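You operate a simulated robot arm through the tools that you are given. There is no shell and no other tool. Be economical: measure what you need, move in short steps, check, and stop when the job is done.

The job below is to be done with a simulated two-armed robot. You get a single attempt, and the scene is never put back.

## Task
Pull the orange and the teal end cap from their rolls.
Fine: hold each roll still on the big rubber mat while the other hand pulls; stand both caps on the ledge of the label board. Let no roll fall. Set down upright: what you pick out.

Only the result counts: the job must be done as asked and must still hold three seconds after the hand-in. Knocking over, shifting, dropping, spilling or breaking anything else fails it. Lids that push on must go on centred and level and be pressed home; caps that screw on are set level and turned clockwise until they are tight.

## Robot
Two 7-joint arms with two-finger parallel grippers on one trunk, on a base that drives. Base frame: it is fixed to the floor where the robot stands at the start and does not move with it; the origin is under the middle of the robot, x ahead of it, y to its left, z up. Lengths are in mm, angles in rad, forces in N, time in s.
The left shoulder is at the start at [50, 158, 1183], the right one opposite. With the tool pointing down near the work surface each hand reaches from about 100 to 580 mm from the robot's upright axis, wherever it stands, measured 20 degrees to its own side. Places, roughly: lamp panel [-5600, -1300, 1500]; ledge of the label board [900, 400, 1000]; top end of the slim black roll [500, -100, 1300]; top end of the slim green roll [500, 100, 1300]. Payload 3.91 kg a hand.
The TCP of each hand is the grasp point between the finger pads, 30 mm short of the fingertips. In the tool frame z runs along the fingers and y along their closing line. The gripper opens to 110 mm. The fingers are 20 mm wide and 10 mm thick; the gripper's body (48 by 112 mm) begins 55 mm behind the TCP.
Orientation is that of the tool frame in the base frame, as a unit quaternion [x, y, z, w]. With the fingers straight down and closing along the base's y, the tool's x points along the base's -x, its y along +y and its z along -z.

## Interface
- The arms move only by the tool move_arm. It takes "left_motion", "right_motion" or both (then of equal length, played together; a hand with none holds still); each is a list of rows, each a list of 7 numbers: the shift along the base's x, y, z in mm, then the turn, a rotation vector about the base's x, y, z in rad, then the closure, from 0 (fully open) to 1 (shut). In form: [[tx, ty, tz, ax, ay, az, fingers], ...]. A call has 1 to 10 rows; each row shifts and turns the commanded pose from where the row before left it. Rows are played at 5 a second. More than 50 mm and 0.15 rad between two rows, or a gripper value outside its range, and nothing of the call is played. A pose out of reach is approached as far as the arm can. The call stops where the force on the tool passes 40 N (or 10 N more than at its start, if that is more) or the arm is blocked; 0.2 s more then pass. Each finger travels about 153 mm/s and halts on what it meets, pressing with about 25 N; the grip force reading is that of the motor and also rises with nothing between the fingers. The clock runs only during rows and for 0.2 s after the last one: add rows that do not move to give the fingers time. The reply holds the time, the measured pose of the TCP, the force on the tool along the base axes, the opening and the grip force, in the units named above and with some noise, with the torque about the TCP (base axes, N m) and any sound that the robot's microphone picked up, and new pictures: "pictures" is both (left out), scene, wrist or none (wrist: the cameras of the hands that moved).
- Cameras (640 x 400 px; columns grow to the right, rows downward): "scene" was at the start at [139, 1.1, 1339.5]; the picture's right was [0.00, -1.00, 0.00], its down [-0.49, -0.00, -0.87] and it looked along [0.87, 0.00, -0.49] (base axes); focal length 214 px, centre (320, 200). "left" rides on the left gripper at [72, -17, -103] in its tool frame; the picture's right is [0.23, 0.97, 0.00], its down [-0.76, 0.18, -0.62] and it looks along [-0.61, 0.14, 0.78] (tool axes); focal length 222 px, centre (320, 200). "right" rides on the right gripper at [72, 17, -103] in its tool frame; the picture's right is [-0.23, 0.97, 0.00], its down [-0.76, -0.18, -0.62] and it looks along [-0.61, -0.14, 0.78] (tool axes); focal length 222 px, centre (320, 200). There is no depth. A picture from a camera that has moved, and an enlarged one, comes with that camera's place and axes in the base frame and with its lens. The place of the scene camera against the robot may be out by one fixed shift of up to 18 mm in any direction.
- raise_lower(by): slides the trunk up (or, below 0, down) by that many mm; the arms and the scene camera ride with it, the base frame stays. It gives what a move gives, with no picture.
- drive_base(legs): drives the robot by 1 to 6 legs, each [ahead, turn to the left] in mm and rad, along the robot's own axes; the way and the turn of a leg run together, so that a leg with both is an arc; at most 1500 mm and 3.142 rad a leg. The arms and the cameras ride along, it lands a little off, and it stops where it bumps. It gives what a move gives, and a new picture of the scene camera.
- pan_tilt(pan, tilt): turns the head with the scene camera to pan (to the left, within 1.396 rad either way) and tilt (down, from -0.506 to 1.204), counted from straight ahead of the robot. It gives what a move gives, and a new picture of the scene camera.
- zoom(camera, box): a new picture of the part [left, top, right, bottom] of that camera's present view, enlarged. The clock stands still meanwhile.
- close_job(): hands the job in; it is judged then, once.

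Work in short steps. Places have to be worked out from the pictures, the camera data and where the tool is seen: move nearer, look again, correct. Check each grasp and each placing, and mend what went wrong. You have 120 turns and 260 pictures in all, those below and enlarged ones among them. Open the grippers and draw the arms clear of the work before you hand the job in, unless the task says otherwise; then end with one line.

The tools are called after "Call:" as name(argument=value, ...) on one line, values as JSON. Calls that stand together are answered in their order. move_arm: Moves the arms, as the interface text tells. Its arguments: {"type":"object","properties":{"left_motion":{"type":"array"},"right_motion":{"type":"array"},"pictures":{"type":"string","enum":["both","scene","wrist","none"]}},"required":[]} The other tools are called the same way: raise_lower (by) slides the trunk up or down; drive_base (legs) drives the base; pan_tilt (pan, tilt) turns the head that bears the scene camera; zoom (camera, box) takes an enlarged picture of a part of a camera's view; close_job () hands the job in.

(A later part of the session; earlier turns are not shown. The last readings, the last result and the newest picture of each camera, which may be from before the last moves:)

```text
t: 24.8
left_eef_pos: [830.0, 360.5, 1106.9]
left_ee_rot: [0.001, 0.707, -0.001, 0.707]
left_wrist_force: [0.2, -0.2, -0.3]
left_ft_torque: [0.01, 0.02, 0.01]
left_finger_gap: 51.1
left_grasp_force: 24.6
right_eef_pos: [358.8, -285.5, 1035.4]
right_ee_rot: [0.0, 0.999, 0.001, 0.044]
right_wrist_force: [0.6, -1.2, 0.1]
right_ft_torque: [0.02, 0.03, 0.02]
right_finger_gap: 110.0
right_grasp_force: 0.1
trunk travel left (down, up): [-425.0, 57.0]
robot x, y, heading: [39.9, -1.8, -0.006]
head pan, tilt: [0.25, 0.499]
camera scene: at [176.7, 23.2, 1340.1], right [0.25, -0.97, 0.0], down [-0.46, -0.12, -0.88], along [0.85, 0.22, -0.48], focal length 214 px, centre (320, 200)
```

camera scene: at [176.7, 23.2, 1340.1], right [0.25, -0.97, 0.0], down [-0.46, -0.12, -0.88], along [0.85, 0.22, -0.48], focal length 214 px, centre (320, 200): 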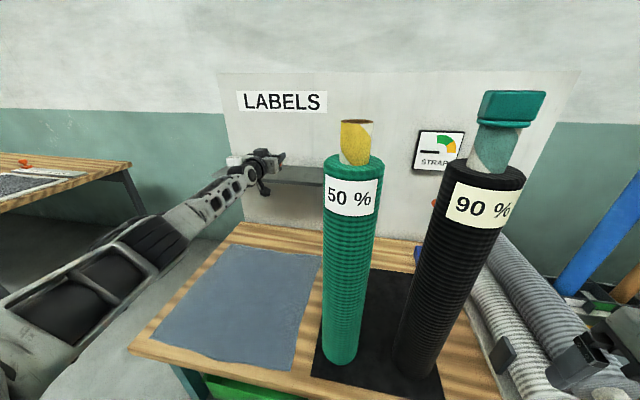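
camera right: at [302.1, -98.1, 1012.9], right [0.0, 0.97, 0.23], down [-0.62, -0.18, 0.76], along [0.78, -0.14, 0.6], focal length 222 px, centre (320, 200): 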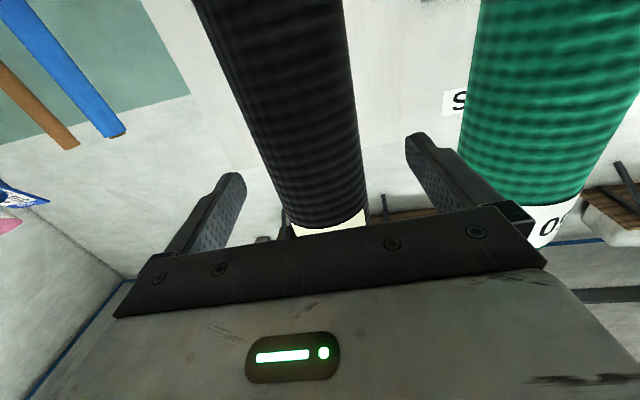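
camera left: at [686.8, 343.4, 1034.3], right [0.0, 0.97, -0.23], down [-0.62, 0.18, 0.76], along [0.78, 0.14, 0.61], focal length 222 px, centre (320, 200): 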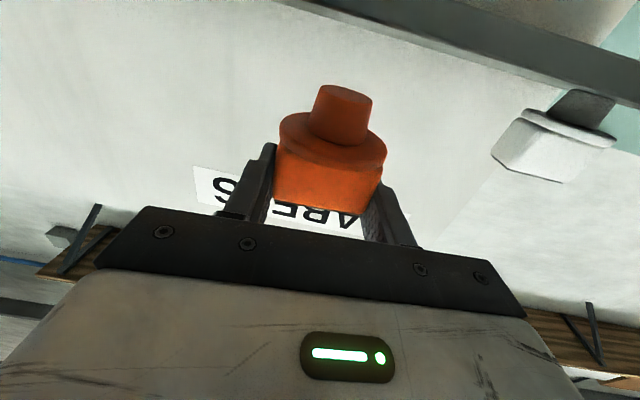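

No bump. Another 40 mm.

Call:
drive_base(legs=[[40, 0]])

Call:
zoom(camera="left", box=[160, 0, 640, 300])

Call:
zoom(camera="scene", box=[200, 130, 340, 218])

```text
t: 25.7
left_eef_pos: [870.3, 359.7, 1105.6]
left_ee_rot: [0.0, 0.708, -0.001, 0.706]
left_wrist_force: [0.3, 1.1, -0.5]
left_ft_torque: [0.02, -0.06, -0.03]
left_finger_gap: 51.1
left_grasp_force: 25.7
right_eef_pos: [398.7, -285.7, 1035.7]
right_ee_rot: [0.001, 0.999, 0.0, 0.044]
right_wrist_force: [0.8, -1.0, -0.2]
right_ft_torque: [0.0, 0.03, 0.0]
right_finger_gap: 110.0
right_grasp_force: 0.1
trunk travel left (down, up): [-425.0, 57.0]
robot x, y, heading: [80.0, 1.9, 0.004]
head pan, tilt: [0.25, 0.499]
camera scene: at [216.4, 23.2, 1340.1], right [0.25, -0.97, 0.0], down [-0.46, -0.12, -0.88], along [0.85, 0.22, -0.48], focal length 214 px, centre (320, 200)
```

scene: 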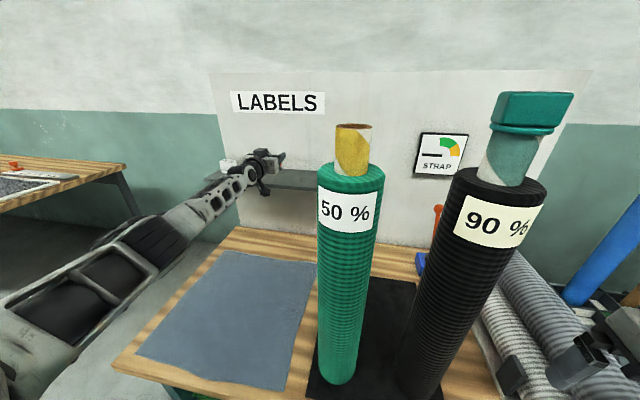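

```text
1.33 times, centred on (400, 150) of left
camera zoom: at [766.5, 342.8, 1033.3], right [0.0, 0.97, -0.23], down [-0.62, 0.18, 0.76], along [0.78, 0.14, 0.61], focal length 296 px, centre (213, 267)
```

zoom: 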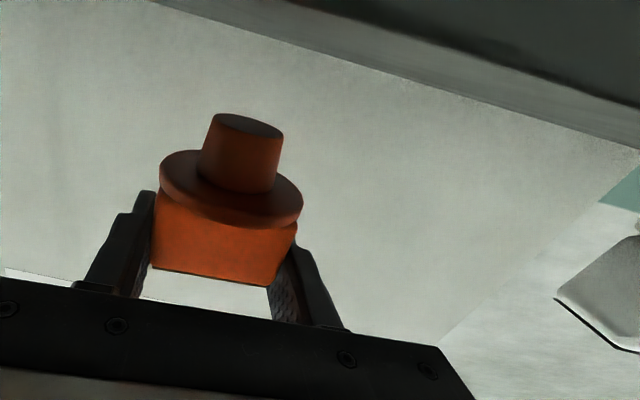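

```text
4.55 times, centred on (270, 174) of scene
camera zoom: at [216.4, 23.2, 1340.1], right [0.25, -0.97, 0.0], down [-0.46, -0.12, -0.88], along [0.85, 0.22, -0.48], focal length 975 px, centre (547, 318)
```

zoom: 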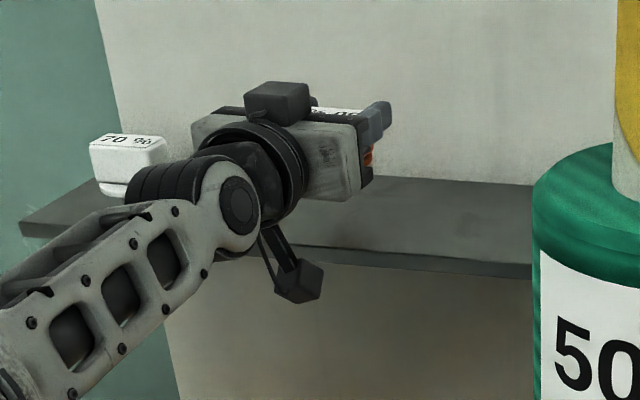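

At (870, 360) the cap is ~65 mm behind the ledge's front edge, clear of the board and the white cap. I lower to just above the ledge.

Call:
move_arm(left_motion=[[0, 0, -5, 0, 0, 0, 1], [0, 0, -5, 0, 0, 0, 1], [0, 0, -5, 0, 0, 0, 1], [0, 0, -3, 0, 0, 0, 1], [0, 0, 0, 0, 0, 0, 1]], pictures="wrist")

Call:
zoom(camera="scene", box=[200, 130, 340, 218])

```text
t: 26.9
left_eef_pos: [868.2, 360.0, 1090.6]
left_ee_rot: [-0.001, 0.707, -0.001, 0.707]
left_wrist_force: [0.5, -0.1, -0.1]
left_ft_torque: [-0.01, 0.0, 0.02]
left_finger_gap: 51.2
left_grasp_force: 25.1
right_eef_pos: [397.0, -285.8, 1036.9]
right_ee_rot: [0.0, 0.999, 0.0, 0.044]
right_wrist_force: [-0.5, -0.2, 0.2]
right_ft_torque: [-0.01, 0.01, 0.0]
right_finger_gap: 110.1
right_grasp_force: 0.1
trunk travel left (down, up): [-425.0, 57.0]
robot x, y, heading: [79.5, 1.2, 0.003]
head pan, tilt: [0.25, 0.499]
camera left: at [765.8, 342.7, 1016.1], right [0.0, 0.97, -0.23], down [-0.62, 0.18, 0.76], along [0.78, 0.14, 0.61], focal length 222 px, centre (320, 200)
```

left: 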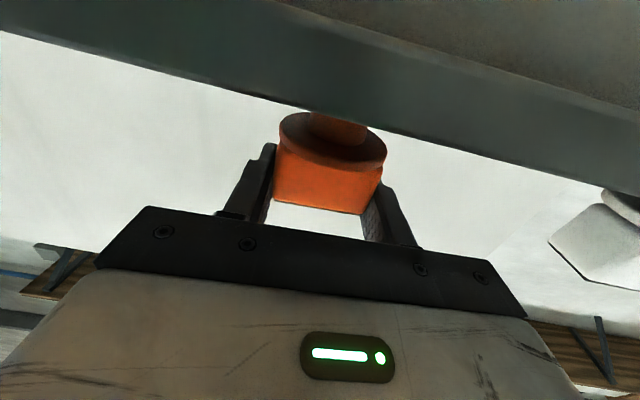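

```text
4.55 times, centred on (270, 174) of scene
camera zoom: at [215.5, 23.2, 1340.3], right [0.25, -0.97, 0.0], down [-0.46, -0.12, -0.88], along [0.85, 0.22, -0.48], focal length 975 px, centre (547, 318)
```

zoom: 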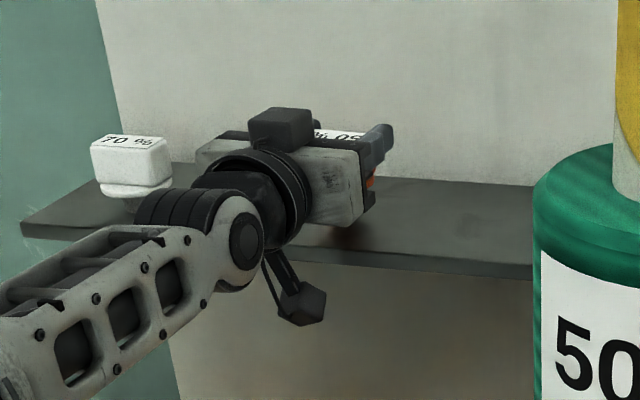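

Now 1.5 mm steps down to feel the contact.

Call:
move_arm(left_motion=[[0, 0, -1.5, 0, 0, 0, 1], [0, 0, -1.5, 0, 0, 0, 1], [0, 0, -1.5, 0, 0, 0, 1], [0, 0, -1, 0, 0, 0, 1], [0, 0, -1, 0, 0, 0, 1], [0, 0, -1, 0, 0, 0, 1]], pictures="none")

```text
t: 28.3
left_eef_pos: [868.4, 358.8, 1081.3]
left_ee_rot: [-0.001, 0.707, -0.001, 0.707]
left_wrist_force: [-0.3, -0.8, 1.6]
left_ft_torque: [0.0, 0.05, 0.01]
left_finger_gap: 51.1
left_grasp_force: 24.6
right_eef_pos: [397.2, -285.4, 1035.7]
right_ee_rot: [0.001, 0.999, 0.0, 0.046]
right_wrist_force: [0.5, 0.1, -0.2]
right_ft_torque: [0.0, -0.02, 0.0]
right_finger_gap: 109.8
right_grasp_force: 0.0
trunk travel left (down, up): [-425.0, 57.0]
robot x, y, heading: [77.8, -2.0, 0.0]
head pan, tilt: [0.25, 0.499]
```

Perhaps a first touch (1.6 N); I go on by small steps.

Call:
move_arm(left_motion=[[0, 0, -0.7, 0, 0, 0, 1], [0, 0, -0.7, 0, 0, 0, 1], [0, 0, -0.6, 0, 0, 0, 1]], pictures="none")

```text
t: 29.1
left_eef_pos: [868.2, 359.1, 1082.6]
left_ee_rot: [0.0, 0.706, -0.001, 0.708]
left_wrist_force: [1.9, -0.2, 4.3]
left_ft_torque: [0.07, -0.07, -0.03]
left_finger_gap: 51.0
left_grasp_force: 25.3
right_eef_pos: [397.7, -286.7, 1036.3]
right_ee_rot: [0.001, 0.999, 0.0, 0.045]
right_wrist_force: [0.6, 0.3, -0.5]
right_ft_torque: [0.01, 0.02, 0.01]
right_finger_gap: 110.1
right_grasp_force: 0.1
trunk travel left (down, up): [-425.0, 57.0]
robot x, y, heading: [81.3, 0.0, 0.001]
head pan, tilt: [0.25, 0.499]
```

Contact is made (4.3 N). I open gently and look.

Call:
move_arm(left_motion=[[0, 0, 0, 0, 0, 0, 0.5], [0, 0, 0, 0, 0, 0, 0.42], [0, 0, 0, 0, 0, 0, 0.35], [0, 0, 0, 0, 0, 0, 0.3]], pictures="wrist")

Call:
zoom(camera="scene", box=[200, 130, 340, 218])

```text
t: 30.1
left_eef_pos: [868.2, 358.7, 1079.1]
left_ee_rot: [-0.001, 0.707, -0.001, 0.707]
left_wrist_force: [-0.1, -0.6, 0.6]
left_ft_torque: [-0.04, -0.01, -0.02]
left_finger_gap: 76.9
left_grasp_force: 0.2
right_eef_pos: [397.3, -286.2, 1035.4]
right_ee_rot: [0.001, 0.999, 0.001, 0.045]
right_wrist_force: [-0.6, 0.8, -0.8]
right_ft_torque: [-0.02, -0.01, -0.01]
right_finger_gap: 109.7
right_grasp_force: 0.0
trunk travel left (down, up): [-425.0, 57.0]
robot x, y, heading: [79.5, -3.1, 0.002]
head pan, tilt: [0.25, 0.499]
camera left: at [765.5, 342.7, 1006.7], right [0.0, 0.97, -0.23], down [-0.62, 0.18, 0.76], along [0.78, 0.14, 0.61], focal length 222 px, centre (320, 200)
```

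left: 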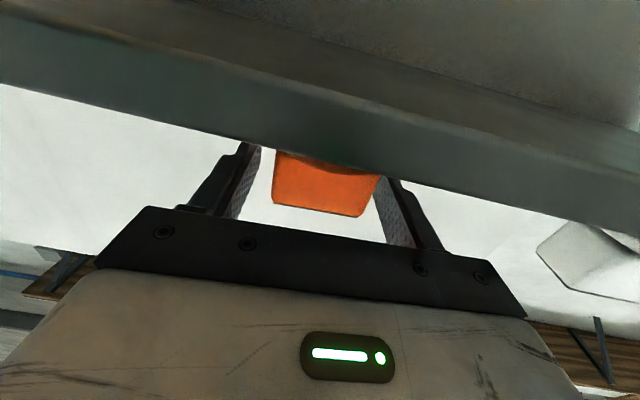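

```text
4.55 times, centred on (270, 174) of scene
camera zoom: at [215.4, 23.2, 1340.3], right [0.25, -0.97, 0.0], down [-0.46, -0.12, -0.88], along [0.85, 0.22, -0.48], focal length 975 px, centre (547, 318)
```

zoom: 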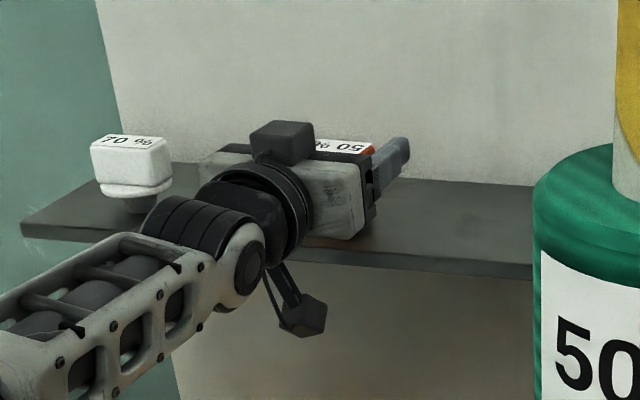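

The cap stands level. I withdraw straight back.

Call:
move_arm(left_motion=[[-15, 0, 0, 0, 0, 0, 0.3], [-25, 0, 0, 0, 0, 0, 0.3], [-30, 0, 0, 0, 0, 0, 0.3], [-30, 0, 5, 0, 0, 0, 0.3], [-40, 0, 10, 0, 0, 0, 0.3], [-40, 0, 15, 0, 0, 0, 0.3], [-40, 0, 20, 0, 0, 0, 0.3]], pictures="wrist")

Call:
zoom(camera="scene", box=[200, 130, 340, 218])

```text
t: 31.7
left_eef_pos: [648.3, 358.9, 1130.6]
left_ee_rot: [0.0, 0.707, 0.0, 0.707]
left_wrist_force: [0.2, -0.1, 0.4]
left_ft_torque: [0.0, 0.0, -0.02]
left_finger_gap: 77.1
left_grasp_force: 0.0
right_eef_pos: [397.5, -285.9, 1035.8]
right_ee_rot: [0.002, 0.999, 0.0, 0.046]
right_wrist_force: [-0.1, -0.7, -0.5]
right_ft_torque: [0.0, 0.0, 0.0]
right_finger_gap: 110.0
right_grasp_force: 0.1
trunk travel left (down, up): [-425.0, 57.0]
robot x, y, heading: [77.9, 0.3, 0.002]
head pan, tilt: [0.25, 0.499]
camera left: at [545.3, 342.5, 1057.1], right [0.0, 0.97, -0.23], down [-0.62, 0.18, 0.76], along [0.78, 0.14, 0.61], focal length 222 px, centre (320, 200)
```

left: 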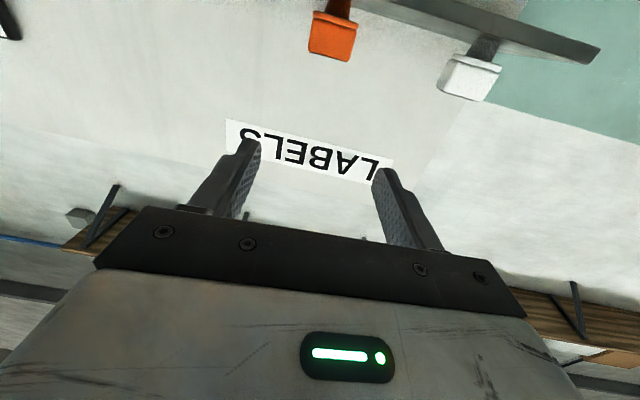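

```text
4.55 times, centred on (270, 174) of scene
camera zoom: at [215.0, 23.2, 1340.3], right [0.25, -0.97, 0.0], down [-0.46, -0.12, -0.88], along [0.85, 0.22, -0.48], focal length 975 px, centre (547, 318)
```

zoom: 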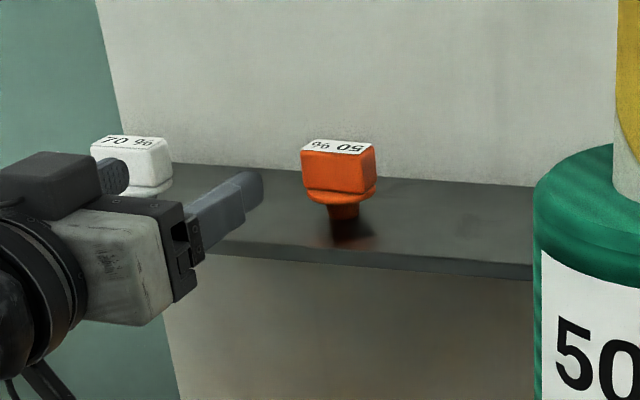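

Orange stands upright on the ledge. For the teal cap I back off 300 mm, then re-pose: the plan is to stand turned slightly right so the left hand can pull the teal cap and the right hold the black roll.

Call:
drive_base(legs=[[-300, 0]])

Call:
move_arm(left_motion=[[-17, -20, 22, 0, 0, 0, 0.2], [-17, -20, 22, 0, 0, 0, 0.2], [-17, -20, 22, 0, 0, 0, 0.2], [-17, -20, 22, 0, 0, 0, 0.2], [-17, -20, 22, 0, 0, 0, 0.2], [-17, -20, 22, 0, 0, 0, 0.2], [-17, -20, 22, 0, 0, 0, 0.2], [-17, -20, 22, 0, 0, 0, 0.2], [-12, -20, 20, 0, 0, 0, 0.2]], pictures="scene")

```text
t: 33.7
left_eef_pos: [351.4, 360.1, 1130.8]
left_ee_rot: [0.0, 0.707, -0.001, 0.707]
left_wrist_force: [-0.1, 0.1, -0.1]
left_ft_torque: [-0.03, 0.01, -0.01]
left_finger_gap: 76.9
left_grasp_force: 0.1
right_eef_pos: [100.8, -285.2, 1036.4]
right_ee_rot: [0.001, 0.999, 0.001, 0.045]
right_wrist_force: [0.2, 0.0, 0.1]
right_ft_torque: [-0.02, -0.02, 0.02]
right_finger_gap: 110.2
right_grasp_force: 0.0
trunk travel left (down, up): [-425.0, 57.0]
robot x, y, heading: [-218.0, 1.9, -0.001]
head pan, tilt: [0.25, 0.499]
camera scene: at [-82.3, 23.1, 1340.3], right [0.25, -0.97, 0.0], down [-0.46, -0.12, -0.88], along [0.85, 0.22, -0.48], focal length 214 px, centre (320, 200)
```

scene: 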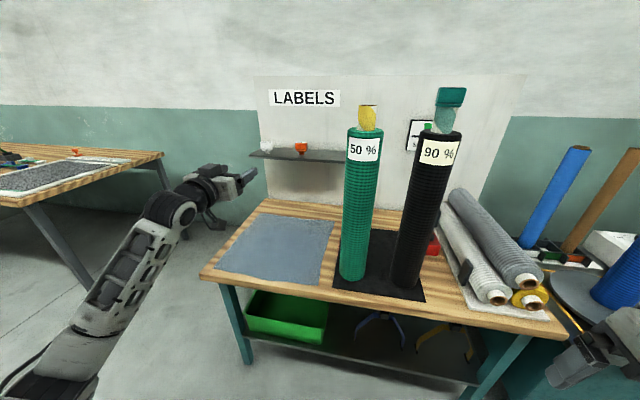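

```text
t: 35.7
left_eef_pos: [203.4, 180.5, 1326.4]
left_ee_rot: [0.0, 0.707, 0.0, 0.707]
left_wrist_force: [0.2, -0.6, -0.2]
left_ft_torque: [-0.03, -0.04, -0.01]
left_finger_gap: 87.8
left_grasp_force: 0.0
right_eef_pos: [100.9, -286.8, 1035.3]
right_ee_rot: [0.0, 0.999, 0.0, 0.044]
right_wrist_force: [-0.3, -0.4, -0.3]
right_ft_torque: [0.0, -0.01, -0.03]
right_finger_gap: 110.1
right_grasp_force: 0.1
trunk travel left (down, up): [-425.0, 57.0]
robot x, y, heading: [-217.5, -2.9, 0.001]
head pan, tilt: [0.25, 0.499]
camera scene: at [-81.9, 22.6, 1340.3], right [0.25, -0.97, 0.0], down [-0.46, -0.12, -0.88], along [0.85, 0.22, -0.48], focal length 214 px, centre (320, 200)
```

scene: 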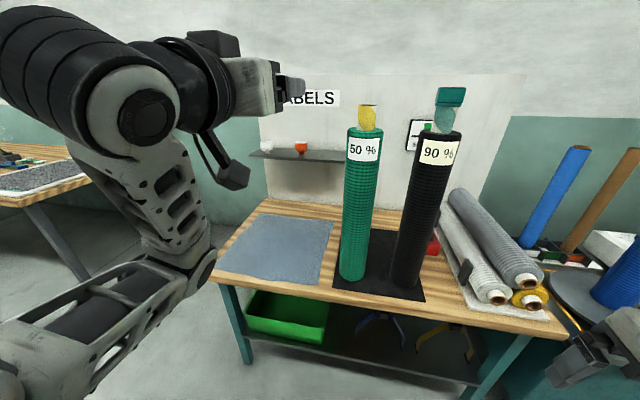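

Now I turn right 0.25 rad and go forward 100 mm, keeping the head aimed at the rolls.

Call:
drive_base(legs=[[0, -0.25], [100, 0]])

Call:
pan_tilt(pan=0.05, tilt=0.5)

```text
t: 37.7
left_eef_pos: [332.9, 46.3, 1326.6]
left_ee_rot: [0.088, 0.702, -0.088, 0.701]
left_wrist_force: [0.1, 0.2, -0.9]
left_ft_torque: [-0.01, -0.02, 0.01]
left_finger_gap: 87.7
left_grasp_force: 0.1
right_eef_pos: [118.3, -380.4, 1036.0]
right_ee_rot: [0.124, 0.991, -0.005, 0.045]
right_wrist_force: [0.3, 0.6, 0.2]
right_ft_torque: [-0.02, 0.03, -0.01]
right_finger_gap: 109.5
right_grasp_force: 0.0
trunk travel left (down, up): [-425.0, 57.0]
robot x, y, heading: [-120.6, -25.5, -0.253]
head pan, tilt: [0.25, 0.499]
camera scene: at [17.6, -34.2, 1340.1], right [0.0, -1.0, 0.0], down [-0.48, 0.0, -0.88], along [0.88, 0.0, -0.48], focal length 214 px, centre (320, 200)
```

scene: 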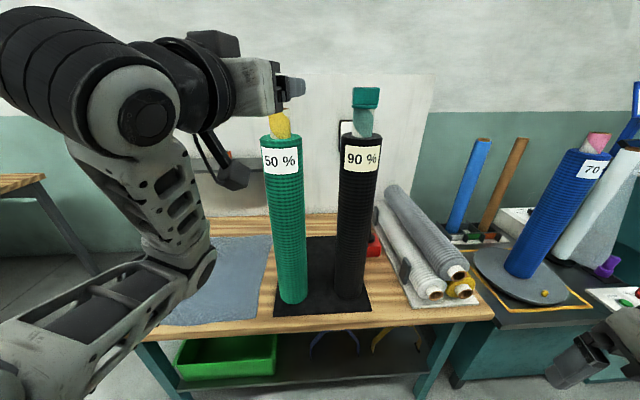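

```text
t: 38.5
left_eef_pos: [332.5, 45.6, 1324.6]
left_ee_rot: [0.087, 0.702, -0.088, 0.701]
left_wrist_force: [0.0, 0.2, -0.1]
left_ft_torque: [0.04, 0.01, 0.02]
left_finger_gap: 88.0
left_grasp_force: 0.1
right_eef_pos: [116.8, -380.9, 1035.7]
right_ee_rot: [0.125, 0.991, -0.004, 0.043]
right_wrist_force: [-0.5, -0.2, -0.2]
right_ft_torque: [-0.01, 0.0, 0.04]
right_finger_gap: 109.9
right_grasp_force: 0.1
trunk travel left (down, up): [-425.0, 57.0]
robot x, y, heading: [-122.4, -26.0, -0.245]
head pan, tilt: [0.051, 0.499]
camera scene: at [15.0, -51.9, 1340.3], right [-0.2, -0.98, 0.0], down [-0.47, 0.09, -0.88], along [0.86, -0.17, -0.48], focal length 214 px, centre (320, 200)
```

scene: 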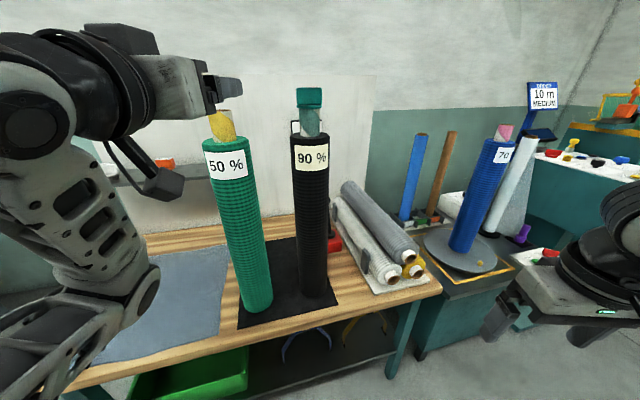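

From here the black roll is well within reach of both arms. I square both hands to base +x and bring them in front of the black roll (right low, left at cap height), keeping clear.

Call:
move_arm(left_motion=[[0, -18, 0, 0, 0, 0.125, 0.2], [0, -18, 0, 0, 0, 0.12, 0.2], [0, -18, -2, 0, 0, 0, 0.2], [0, -18, -2, 0, 0, 0, 0.2], [0, -18, -2, 0, 0, 0, 0.2], [0, -18, -2, 0, 0, 0, 0.2], [0, -18, -2, 0, 0, 0, 0.2], [0, -18, -2, 0, 0, 0, 0.2], [0, -18, -2, 0, 0, 0, 0.2], [0, -12, -2, 0, 0, 0, 0.2]], right_motion=[[22, 15, -2, 0, 0, 0.125, 0], [22, 15, -2, 0, 0, 0.12, 0], [22, 22, -2, 0, -0.148, 0, 0], [22, 22, -2, 0, -0.148, 0, 0], [22, 22, -2, 0, -0.148, 0, 0], [22, 22, -2, 0, -0.148, 0, 0], [22, 22, -2, 0, -0.148, 0, 0], [22, 22, -2, 0, -0.148, 0, 0], [22, 22, -2, 0, -0.148, 0, 0], [22, 22, -2, 0, -0.148, 0, 0]])

```text
t: 40.7
left_eef_pos: [333.0, -128.6, 1308.6]
left_ee_rot: [0.002, 0.707, -0.002, 0.707]
left_wrist_force: [-0.2, 0.3, -0.6]
left_ft_torque: [-0.02, -0.02, 0.0]
left_finger_gap: 88.1
left_grasp_force: 0.1
right_eef_pos: [302.5, -193.3, 1020.1]
right_ee_rot: [-0.004, 0.864, 0.015, 0.502]
right_wrist_force: [0.4, 0.2, 0.6]
right_ft_torque: [-0.02, 0.01, -0.05]
right_finger_gap: 110.0
right_grasp_force: 0.1
right hand out of reach, approached as far as the arm can: row 9, 10
trunk travel left (down, up): [-425.0, 57.0]
robot x, y, heading: [-122.3, -26.1, -0.249]
head pan, tilt: [0.051, 0.499]
camera scene: at [15.0, -52.0, 1340.2], right [-0.2, -0.98, 0.0], down [-0.47, 0.09, -0.88], along [0.86, -0.17, -0.48], focal length 214 px, centre (320, 200)
camera right: at [175.9, -179.3, 1007.3], right [0.09, 0.97, 0.22], down [-0.16, -0.2, 0.97], along [0.98, -0.12, 0.14], focal length 222 px, centre (320, 200)
camera left: at [229.2, -145.9, 1235.8], right [0.0, 0.97, -0.23], down [-0.62, 0.18, 0.76], along [0.78, 0.14, 0.61], focal length 222 px, centre (320, 200)
```

scene: 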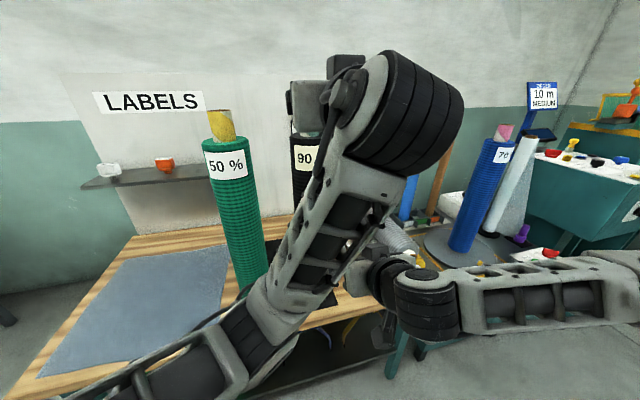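
right: 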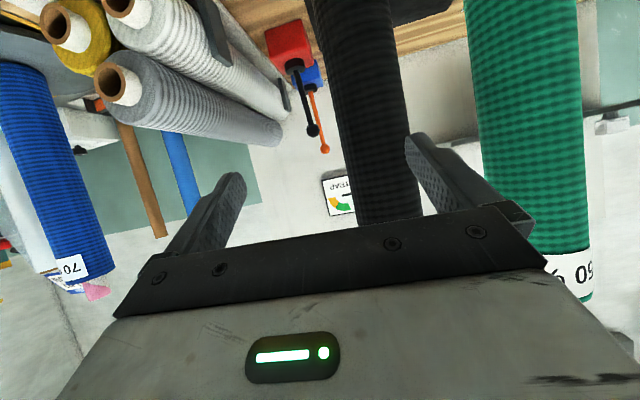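
left: 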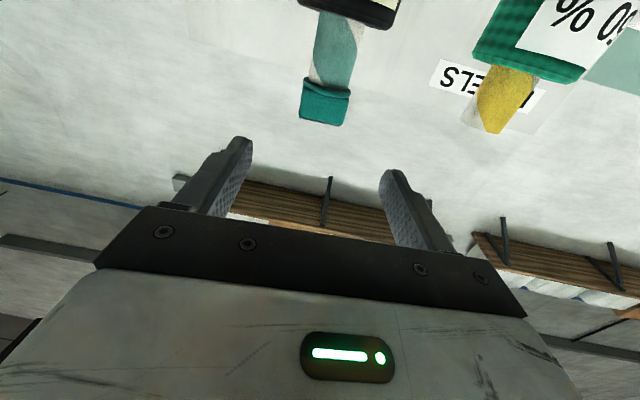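

Right hand has 0.52 rad of pitch left. I finish it while moving toward the front of the black roll.

Call:
move_arm(right_motion=[[20, 13, 0, 0, 0, 0, 0], [15, 13, 0, 0, -0.13, 0, 0], [10, 13, 0, 0, -0.13, 0, 0], [10, 13, 0, 0, -0.13, 0, 0], [10, 11, 0, 0, -0.13, 0, 0], [0, 0, 0, 0, 0, 0, 0]])

Call:
zoom(camera="left", box=[260, 0, 420, 140])

```text
t: 42.1
left_eef_pos: [333.7, -127.9, 1308.8]
left_ee_rot: [0.0, 0.707, -0.001, 0.707]
left_wrist_force: [0.2, 0.1, -0.2]
left_ft_torque: [0.0, -0.02, 0.02]
left_finger_gap: 88.1
left_grasp_force: 0.1
right_eef_pos: [351.0, -98.0, 1026.0]
right_ee_rot: [-0.007, 0.736, 0.021, 0.677]
right_wrist_force: [-0.5, -0.4, -0.5]
right_ft_torque: [0.01, -0.02, -0.04]
right_finger_gap: 109.9
right_grasp_force: 0.1
right hand out of reach, approached as far as the arm can: row 2, 3, 5
trunk travel left (down, up): [-425.0, 57.0]
robot x, y, heading: [-122.1, -23.1, -0.249]
head pan, tilt: [0.051, 0.499]
camera scene: at [14.9, -52.3, 1340.3], right [-0.2, -0.98, 0.0], down [-0.47, 0.09, -0.88], along [0.86, -0.17, -0.48], focal length 214 px, centre (320, 200)
camera right: at [241.7, -84.0, 961.3], right [-0.02, 0.97, 0.25], down [-0.55, -0.22, 0.81], along [0.83, -0.12, 0.54], focal length 222 px, centre (320, 200)
```

scene: 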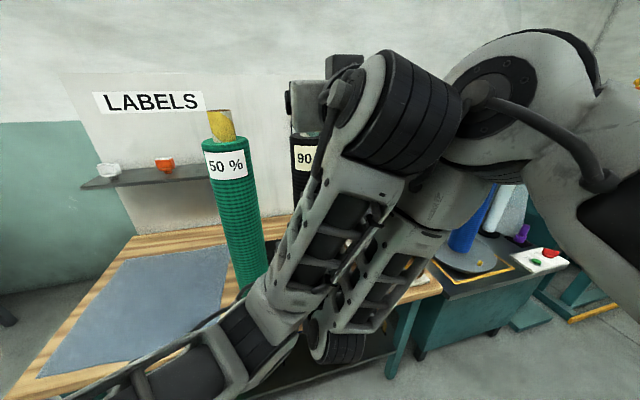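
right: 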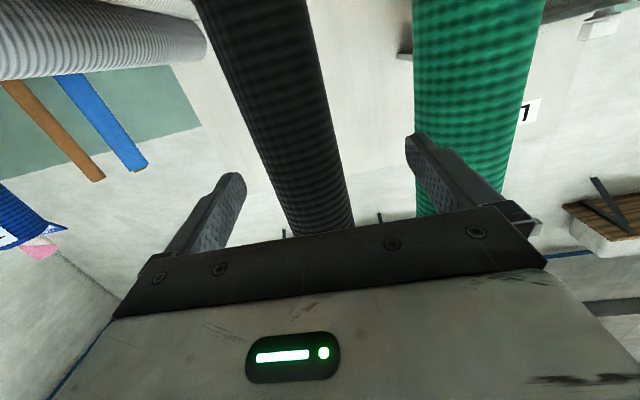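

```text
2.86 times, centred on (340, 70) of left
camera zoom: at [229.5, -145.0, 1236.0], right [0.0, 0.97, -0.23], down [-0.62, 0.18, 0.76], along [0.78, 0.14, 0.61], focal length 635 px, centre (263, 571)
```

zoom: 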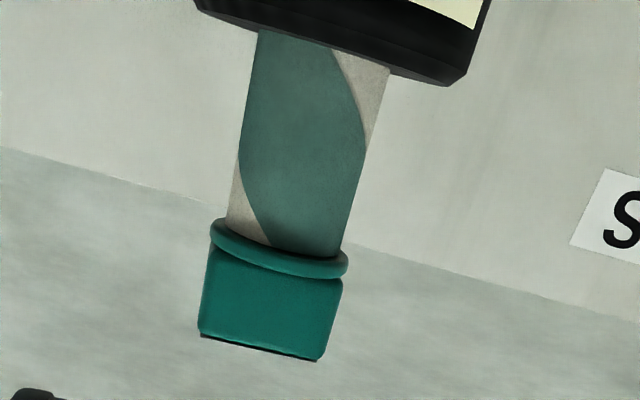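

Black axis ≈ (498, -127), teal block centre ≈ (500, -126), top ≈ 1322, square to the axes. I align the right hand and go part-way in.

Call:
move_arm(right_motion=[[10, -10, -2, 0, -0.045, 0, 0], [15, -10, -2, 0, -0.04, 0, 0], [15, -9, -2, 0, 0, 0, 0], [15, 0, 0, 0, 0, 0, 0], [0, 0, 0, 0, 0, 0, 0]])

```text
t: 43.3
left_eef_pos: [332.3, -121.9, 1314.1]
left_ee_rot: [-0.01, 0.707, -0.01, 0.707]
left_wrist_force: [4.1, 2.4, 6.3]
left_ft_torque: [0.0, 0.46, -0.19]
left_finger_gap: 87.9
left_grasp_force: 0.1
right_eef_pos: [389.8, -84.6, 1048.7]
right_ee_rot: [-0.004, 0.709, 0.019, 0.705]
right_wrist_force: [0.1, -0.3, 0.1]
right_ft_torque: [-0.03, -0.03, -0.02]
right_finger_gap: 110.3
right_grasp_force: 0.1
right hand out of reach, approached as far as the arm can: row 1, 2, 3, 4
trunk travel left (down, up): [-425.0, 57.0]
robot x, y, heading: [-122.7, -26.8, -0.247]
head pan, tilt: [0.051, 0.499]
camera scene: at [14.9, -51.9, 1340.3], right [-0.2, -0.98, 0.0], down [-0.47, 0.09, -0.88], along [0.86, -0.17, -0.48], focal length 214 px, centre (320, 200)
camera right: at [285.4, -70.1, 976.4], right [-0.03, 0.97, 0.25], down [-0.61, -0.21, 0.76], along [0.79, -0.13, 0.6], focal length 222 px, centre (320, 200)
```

scene: 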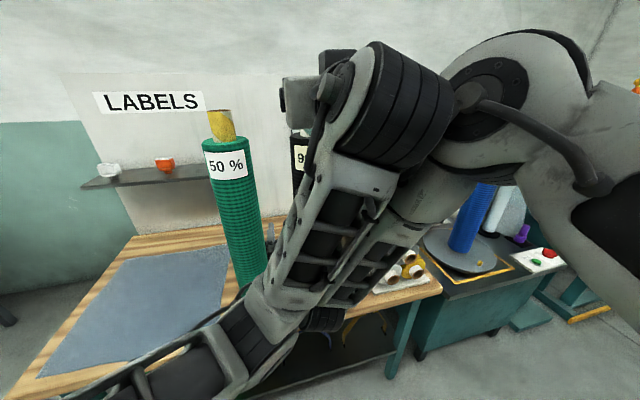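
right: 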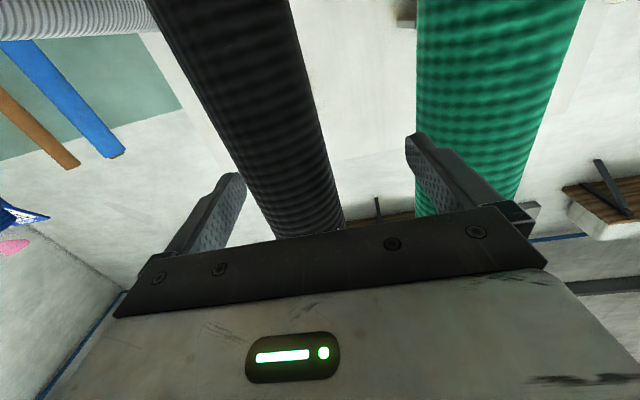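

The arms are touching each other (left was nudged, 6 N). I move the left hand away to the left first.

Call:
move_arm(left_motion=[[0, 20, 5, 0, 0, 0, 0.2], [0, 30, 5, 0, 0, 0, 0.2], [-5, 35, 0, 0, 0, 0, 0.2], [-5, 35, 0, 0, 0, 0, 0.2], [-5, 35, 0, 0, 0, 0, 0.2], [-5, 35, 0, 0, 0, 0, 0.2], [0, 30, 0, 0, 0, 0, 0.2]])

```text
t: 44.9
left_eef_pos: [316.1, 91.1, 1322.9]
left_ee_rot: [0.001, 0.708, -0.003, 0.706]
left_wrist_force: [0.1, 0.4, 0.5]
left_ft_torque: [0.01, 0.01, -0.01]
left_finger_gap: 87.9
left_grasp_force: 0.1
left hand out of reach, approached as far as the arm can: row 7
right_eef_pos: [389.2, -82.5, 1049.6]
right_ee_rot: [-0.009, 0.707, 0.019, 0.707]
right_wrist_force: [-0.6, -0.6, -0.7]
right_ft_torque: [0.02, 0.01, -0.02]
right_finger_gap: 110.0
right_grasp_force: 0.0
trunk travel left (down, up): [-425.0, 57.0]
robot x, y, heading: [-121.4, -24.3, -0.247]
head pan, tilt: [0.051, 0.499]
camera scene: at [15.1, -51.6, 1340.2], right [-0.2, -0.98, 0.0], down [-0.47, 0.09, -0.88], along [0.86, -0.17, -0.48], focal length 214 px, centre (320, 200)
camera left: at [213.3, 73.1, 1249.8], right [0.0, 0.97, -0.23], down [-0.62, 0.18, 0.76], along [0.78, 0.14, 0.6], focal length 222 px, centre (320, 200)
```

scene: 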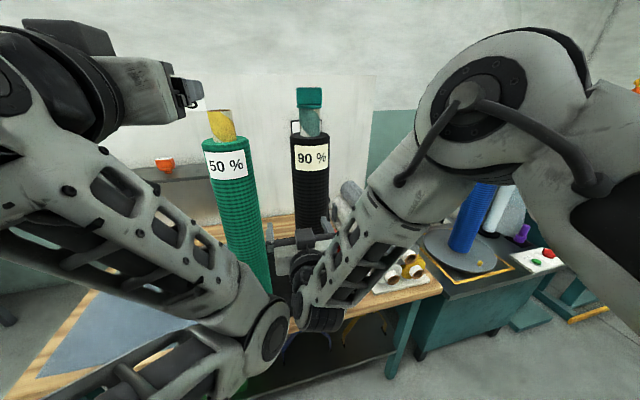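
left: 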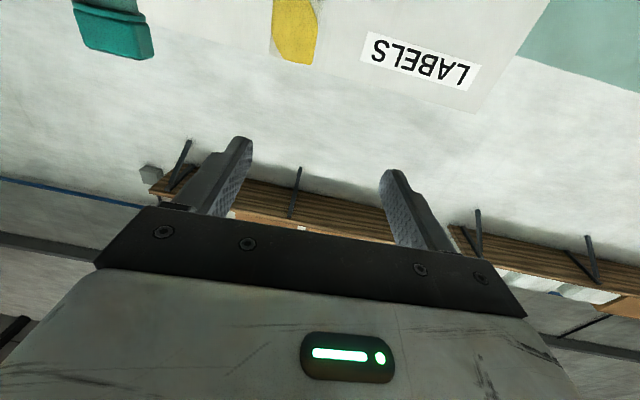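

The right wrist prefers pointing along the robot's own heading; the roll is round, so I yaw the right hand -0.25 rad and line it up on the black roll along that direction.

Call:
move_arm(right_motion=[[0, 0, -5, 0, 0, -0.14, 0], [0, -6, -5, 0, 0, -0.14, 0], [2, -6, -5, 0, 0, 0, 0], [2, -6, -5, 0, 0, 0, 0], [0, 0, 0, 0, 0, 0, 0]])

```text
t: 46.1
left_eef_pos: [317.3, 92.0, 1324.3]
left_ee_rot: [-0.001, 0.705, 0.004, 0.709]
left_wrist_force: [0.2, -0.1, 0.0]
left_ft_torque: [0.04, 0.0, -0.01]
left_finger_gap: 87.9
left_grasp_force: 0.0
right_eef_pos: [399.0, -122.3, 1027.2]
right_ee_rot: [0.087, 0.695, -0.103, 0.706]
right_wrist_force: [-0.2, 0.6, 0.7]
right_ft_torque: [-0.03, -0.01, -0.01]
right_finger_gap: 109.8
right_grasp_force: 0.0
trunk travel left (down, up): [-425.0, 57.0]
robot x, y, heading: [-121.1, -22.4, -0.25]
head pan, tilt: [0.051, 0.499]
camera scene: at [15.0, -51.5, 1340.3], right [-0.2, -0.98, 0.0], down [-0.47, 0.09, -0.88], along [0.86, -0.17, -0.48], focal length 214 px, centre (320, 200)
camera right: at [304.3, -81.5, 951.0], right [0.26, 0.94, 0.21], down [-0.66, 0.01, 0.75], along [0.71, -0.33, 0.62], focal length 222 px, centre (320, 200)
```

scene: 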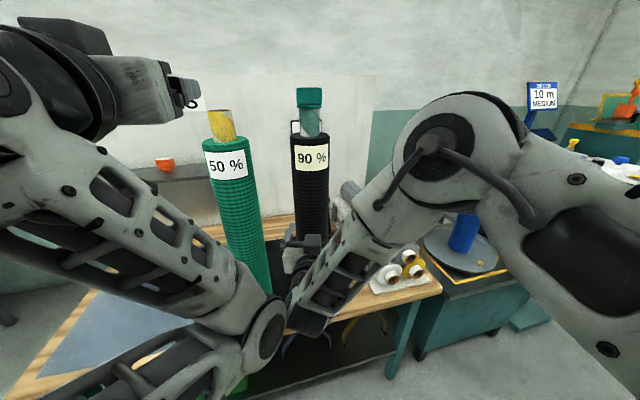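
right: 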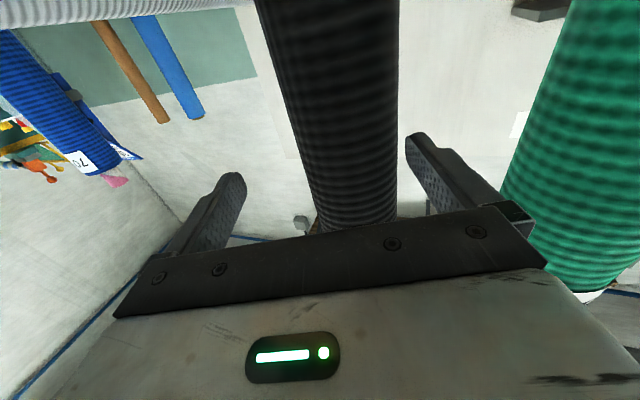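

Lined up except for a 21 mm lateral offset. I correct it and advance part-way, then check.

Call:
move_arm(right_motion=[[3, 10, 0, 0, 0, 0, 0], [3, 10, 0, 0, 0, 0, 0], [15, -4, 0, 0, 0, 0, 0], [17, -5, 0, 0, 0, 0, 0], [0, 0, 0, 0, 0, 0, 0]], pictures="wrist")

```text
t: 47.3
left_eef_pos: [317.1, 87.8, 1322.7]
left_ee_rot: [0.001, 0.708, -0.004, 0.706]
left_wrist_force: [-1.3, -0.1, 0.1]
left_ft_torque: [-0.01, -0.04, -0.03]
left_finger_gap: 88.0
left_grasp_force: 0.1
right_eef_pos: [430.6, -85.1, 1027.2]
right_ee_rot: [0.088, 0.702, -0.076, 0.702]
right_wrist_force: [0.1, -0.1, 0.2]
right_ft_torque: [0.02, 0.02, 0.01]
right_finger_gap: 109.8
right_grasp_force: 0.0
trunk travel left (down, up): [-425.0, 57.0]
robot x, y, heading: [-119.9, -21.0, -0.252]
head pan, tilt: [0.051, 0.499]
camera right: at [333.7, -44.2, 955.5], right [0.22, 0.94, 0.25], down [-0.65, -0.04, 0.76], along [0.73, -0.33, 0.6], focal length 222 px, centre (320, 200)
```

right: 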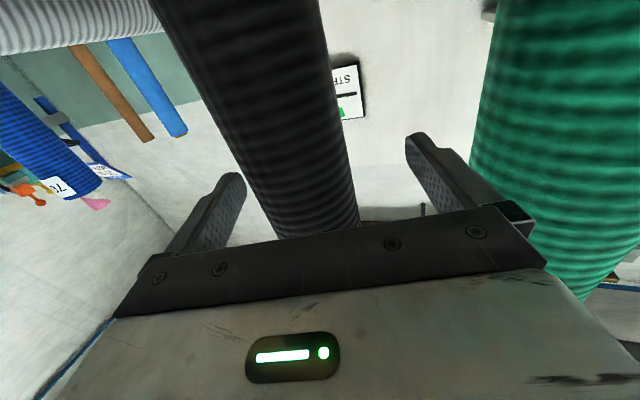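

It overshot laterally (arm settled late). Axis is now (66, -43) from the TCP; I back off 10 mm, shift 26 mm to the right of the hand, and check.

Call:
move_arm(right_motion=[[-10, 2, 0, 0, 0, 0, 0], [-3, -13, 0, 0, 0, 0, 0], [-3, -13, 0, 0, 0, 0, 0], [0, 0, 0, 0, 0, 0, 0], [0, 0, 0, 0, 0, 0, 0]], pictures="wrist")

```text
t: 48.5
left_eef_pos: [317.0, 89.4, 1322.7]
left_ee_rot: [0.001, 0.708, -0.002, 0.707]
left_wrist_force: [0.1, 0.2, 0.2]
left_ft_torque: [0.04, 0.0, 0.0]
left_finger_gap: 87.9
left_grasp_force: 0.0
right_eef_pos: [415.6, -112.0, 1027.7]
right_ee_rot: [0.089, 0.702, -0.076, 0.703]
right_wrist_force: [0.3, 0.1, -0.2]
right_ft_torque: [0.01, 0.02, -0.01]
right_finger_gap: 109.9
right_grasp_force: 0.0
trunk travel left (down, up): [-425.0, 57.0]
robot x, y, heading: [-119.4, -25.1, -0.25]
head pan, tilt: [0.051, 0.499]
camera right: at [318.1, -70.0, 954.8], right [0.22, 0.94, 0.24], down [-0.65, -0.04, 0.76], along [0.73, -0.33, 0.6], focal length 222 px, centre (320, 200)
```

right: 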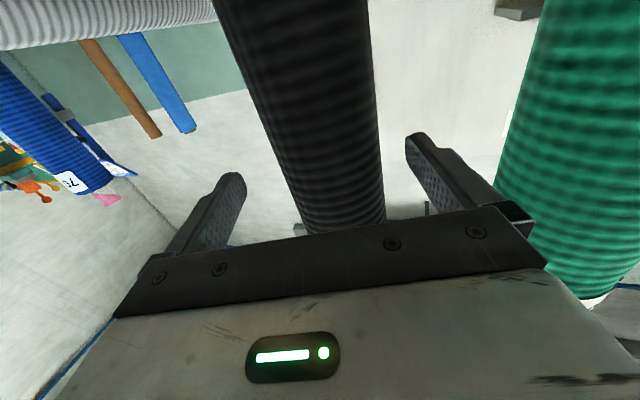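

Lateral error is only 3 mm now. I advance 79 mm along the hand, settle, and close on the black roll.

Call:
move_arm(right_motion=[[15.5, -3, 0, 0, 0, 0, 0], [15.5, -3, 0, 0, 0, 0, 0], [15.5, -3, 0, 0, 0, 0, 0], [15.5, -3, 0, 0, 0, 0, 0], [15.5, -3, 0, 0, 0, 0, 0], [0, 0, 0, 0, 0, 0, 0], [0, 0, 0, 0, 0, 0, 0.1], [0, 0, 0, 0, 0, 0, 0.2], [0, 0, 0, 0, 0, 0, 0.3], [0, 0, 0, 0, 0, 0, 0.4]])

```text
t: 50.7
left_eef_pos: [317.1, 88.8, 1322.9]
left_ee_rot: [0.001, 0.708, -0.002, 0.706]
left_wrist_force: [-0.5, 0.8, 0.2]
left_ft_torque: [0.01, -0.01, -0.01]
left_finger_gap: 88.3
left_grasp_force: 0.0
right_eef_pos: [492.8, -126.2, 1028.2]
right_ee_rot: [0.088, 0.702, -0.078, 0.703]
right_wrist_force: [1.2, 0.5, 0.5]
right_ft_torque: [-0.09, -0.07, -0.01]
right_finger_gap: 92.8
right_grasp_force: 24.6
trunk travel left (down, up): [-425.0, 57.0]
robot x, y, heading: [-120.1, -26.3, -0.245]
head pan, tilt: [0.051, 0.499]
camera scene: at [15.0, -51.9, 1340.2], right [-0.2, -0.98, 0.0], down [-0.47, 0.09, -0.88], along [0.86, -0.17, -0.48], focal length 214 px, centre (320, 200)
camera right: at [395.6, -85.3, 955.4], right [0.23, 0.94, 0.24], down [-0.65, -0.04, 0.76], along [0.73, -0.33, 0.6], focal length 222 px, centre (320, 200)
```

scene: 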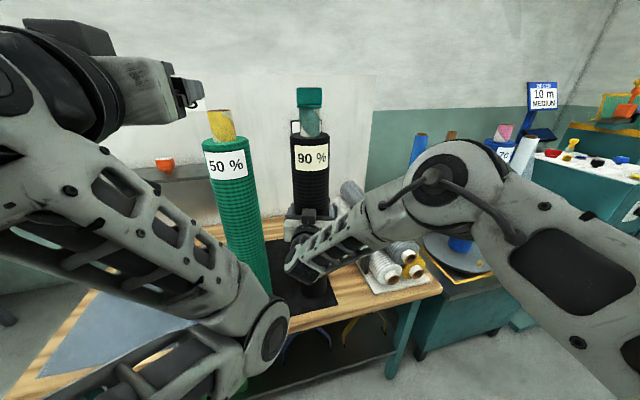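
right: 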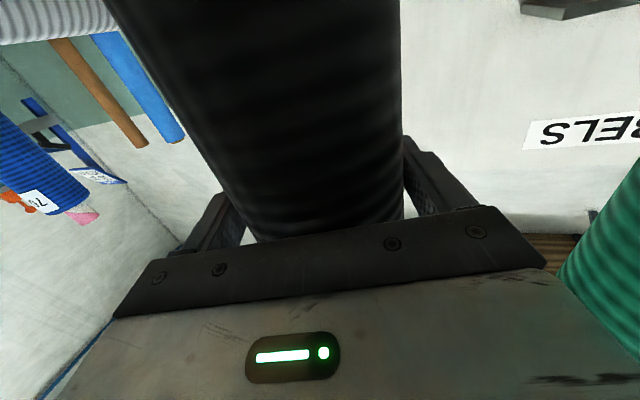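

The black roll is held (92.8 mm, 24.6 N). Now I bring the left hand over in front of the teal cap, watching forces for arm contact.

Call:
move_arm(left_motion=[[15, -25, 0, 0, 0, 0, 0.2], [15, -30, 0, 0, 0, 0, 0.2], [15, -30, 0, 0, 0, 0, 0.2], [15, -30, 0, 0, 0, 0, 0.2], [10, -20, 0, 0, 0, 0, 0.2]])

```text
t: 51.9
left_eef_pos: [386.9, -45.9, 1322.9]
left_ee_rot: [0.001, 0.708, -0.002, 0.707]
left_wrist_force: [0.3, 0.4, 0.7]
left_ft_torque: [0.01, 0.02, 0.0]
left_finger_gap: 87.9
left_grasp_force: 0.1
right_eef_pos: [491.5, -127.0, 1027.6]
right_ee_rot: [0.09, 0.701, -0.078, 0.703]
right_wrist_force: [0.4, -1.5, -0.2]
right_ft_torque: [-0.36, 0.13, 0.0]
right_finger_gap: 92.9
right_grasp_force: 24.8
trunk travel left (down, up): [-425.0, 57.0]
robot x, y, heading: [-120.7, -22.0, -0.25]
head pan, tilt: [0.051, 0.499]
camera scene: at [14.9, -52.1, 1340.2], right [-0.2, -0.98, 0.0], down [-0.47, 0.09, -0.88], along [0.86, -0.17, -0.48], focal length 214 px, centre (320, 200)
camera left: at [283.7, -62.4, 1250.2], right [0.0, 0.97, -0.23], down [-0.62, 0.18, 0.76], along [0.78, 0.14, 0.61], focal length 222 px, centre (320, 200)
```

scene: 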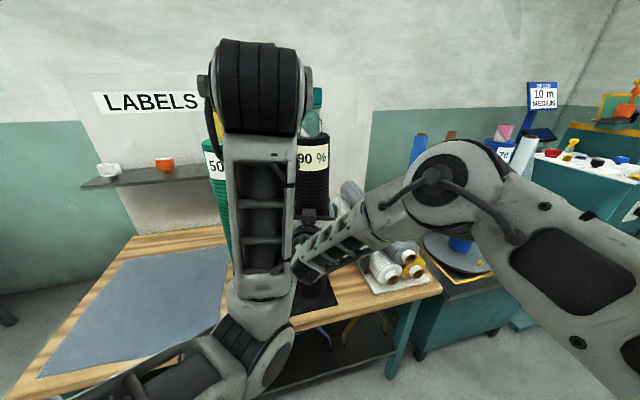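
left: 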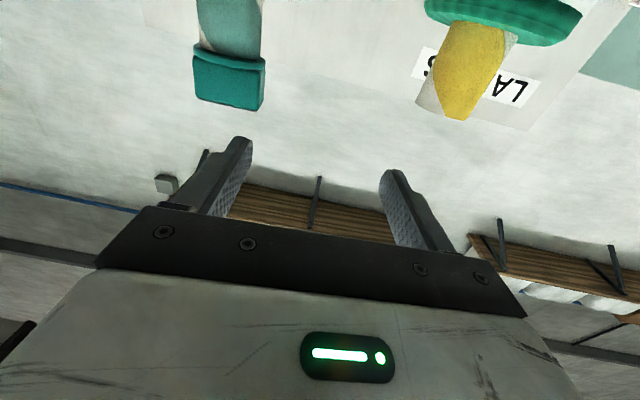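

No contact. I continue the last 80 mm sideways in small rows.

Call:
move_arm(left_motion=[[5, -20, -2, 0, 0, 0, 0.2], [5, -20, -3, 0, 0, 0, 0.2], [5, -20, -3, 0, 0, 0, 0.2], [5, -20, -3, 0, 0, 0, 0.2], [0, 0, -3, 0, 0, 0, 0.2]])

```text
t: 53.1
left_eef_pos: [406.5, -125.3, 1308.6]
left_ee_rot: [0.002, 0.707, -0.003, 0.707]
left_wrist_force: [-0.8, 0.8, 0.5]
left_ft_torque: [-0.01, 0.01, 0.02]
left_finger_gap: 87.8
left_grasp_force: 0.1
right_eef_pos: [492.8, -127.1, 1027.3]
right_ee_rot: [0.088, 0.702, -0.078, 0.703]
right_wrist_force: [-1.6, -1.7, -0.1]
right_ft_torque: [-0.54, 0.2, 0.04]
right_finger_gap: 93.0
right_grasp_force: 25.0
trunk travel left (down, up): [-425.0, 57.0]
robot x, y, heading: [-122.3, -23.0, -0.247]
head pan, tilt: [0.051, 0.499]
camera scene: at [15.0, -52.0, 1340.3], right [-0.2, -0.98, 0.0], down [-0.47, 0.09, -0.88], along [0.86, -0.17, -0.48], focal length 214 px, centre (320, 200)
camera left: at [302.8, -141.7, 1235.9], right [0.01, 0.97, -0.23], down [-0.62, 0.18, 0.76], along [0.78, 0.14, 0.61], focal length 222 px, centre (320, 200)
```

scene: 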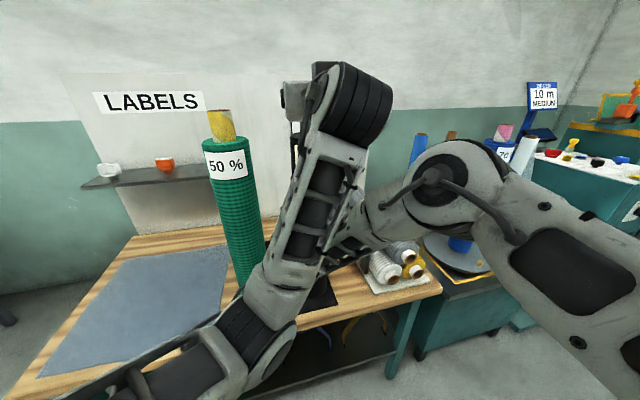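
left: 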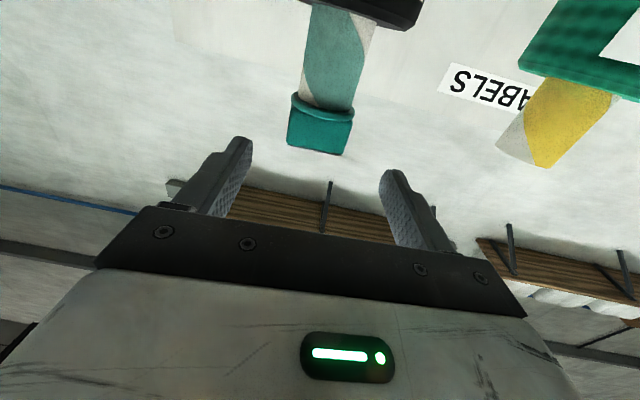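

Aligned within a mm (block centre y ≈ -126, z ≈ 1306, x ≈ 498). I advance 91 mm and close.

Call:
move_arm(left_motion=[[20, 0, -1, 0, 0, 0, 0.2], [20, 0, -1, 0, 0, 0, 0.2], [20, 0, -1, 0, 0, 0, 0.2], [16, 0, 0, 0, 0, 0, 0.2], [15, 0, 0, 0, 0, 0, 0.2], [0, 0, 0, 0, 0, 0, 0.35], [0, 0, 0, 0, 0, 0, 0.5], [0, 0, 0, 0, 0, 0, 0.7], [0, 0, 0, 0, 0, 0, 1]])

```text
t: 55.1
left_eef_pos: [495.5, -126.1, 1305.7]
left_ee_rot: [0.002, 0.707, -0.003, 0.707]
left_wrist_force: [-0.2, -4.8, 1.3]
left_ft_torque: [-0.14, 0.04, -0.09]
left_finger_gap: 51.3
left_grasp_force: 25.0
right_eef_pos: [492.6, -126.0, 1027.3]
right_ee_rot: [0.087, 0.702, -0.076, 0.703]
right_wrist_force: [1.3, 4.2, -0.2]
right_ft_torque: [-1.57, 0.41, 0.18]
right_finger_gap: 92.8
right_grasp_force: 25.6
trunk travel left (down, up): [-425.0, 57.0]
robot x, y, heading: [-119.9, -23.4, -0.251]
head pan, tilt: [0.051, 0.499]
camera scene: at [14.8, -52.0, 1340.3], right [-0.2, -0.98, 0.0], down [-0.47, 0.09, -0.88], along [0.86, -0.17, -0.48], focal length 214 px, centre (320, 200)
camera left: at [393.1, -141.8, 1232.5], right [0.01, 0.97, -0.23], down [-0.62, 0.18, 0.76], along [0.78, 0.14, 0.61], focal length 222 px, centre (320, 200)
```

scene: 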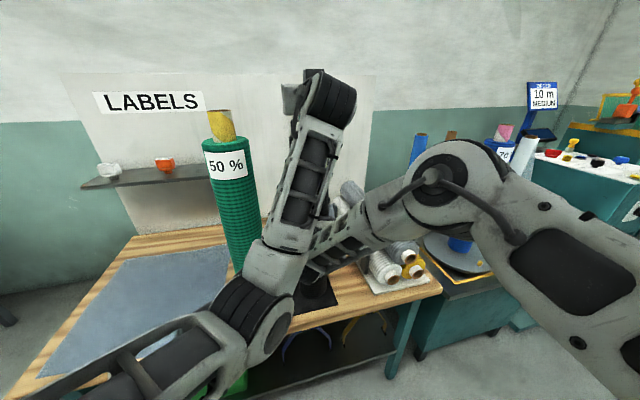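
left: 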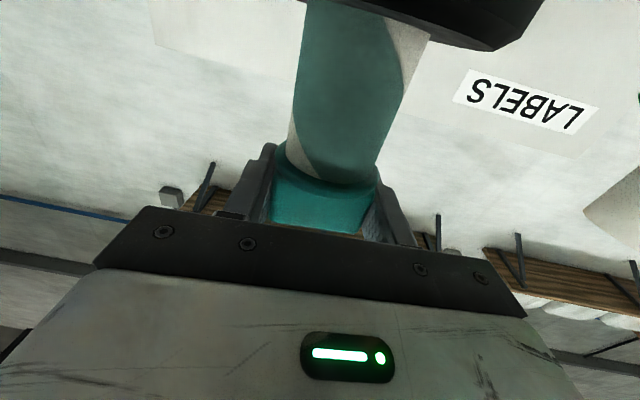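

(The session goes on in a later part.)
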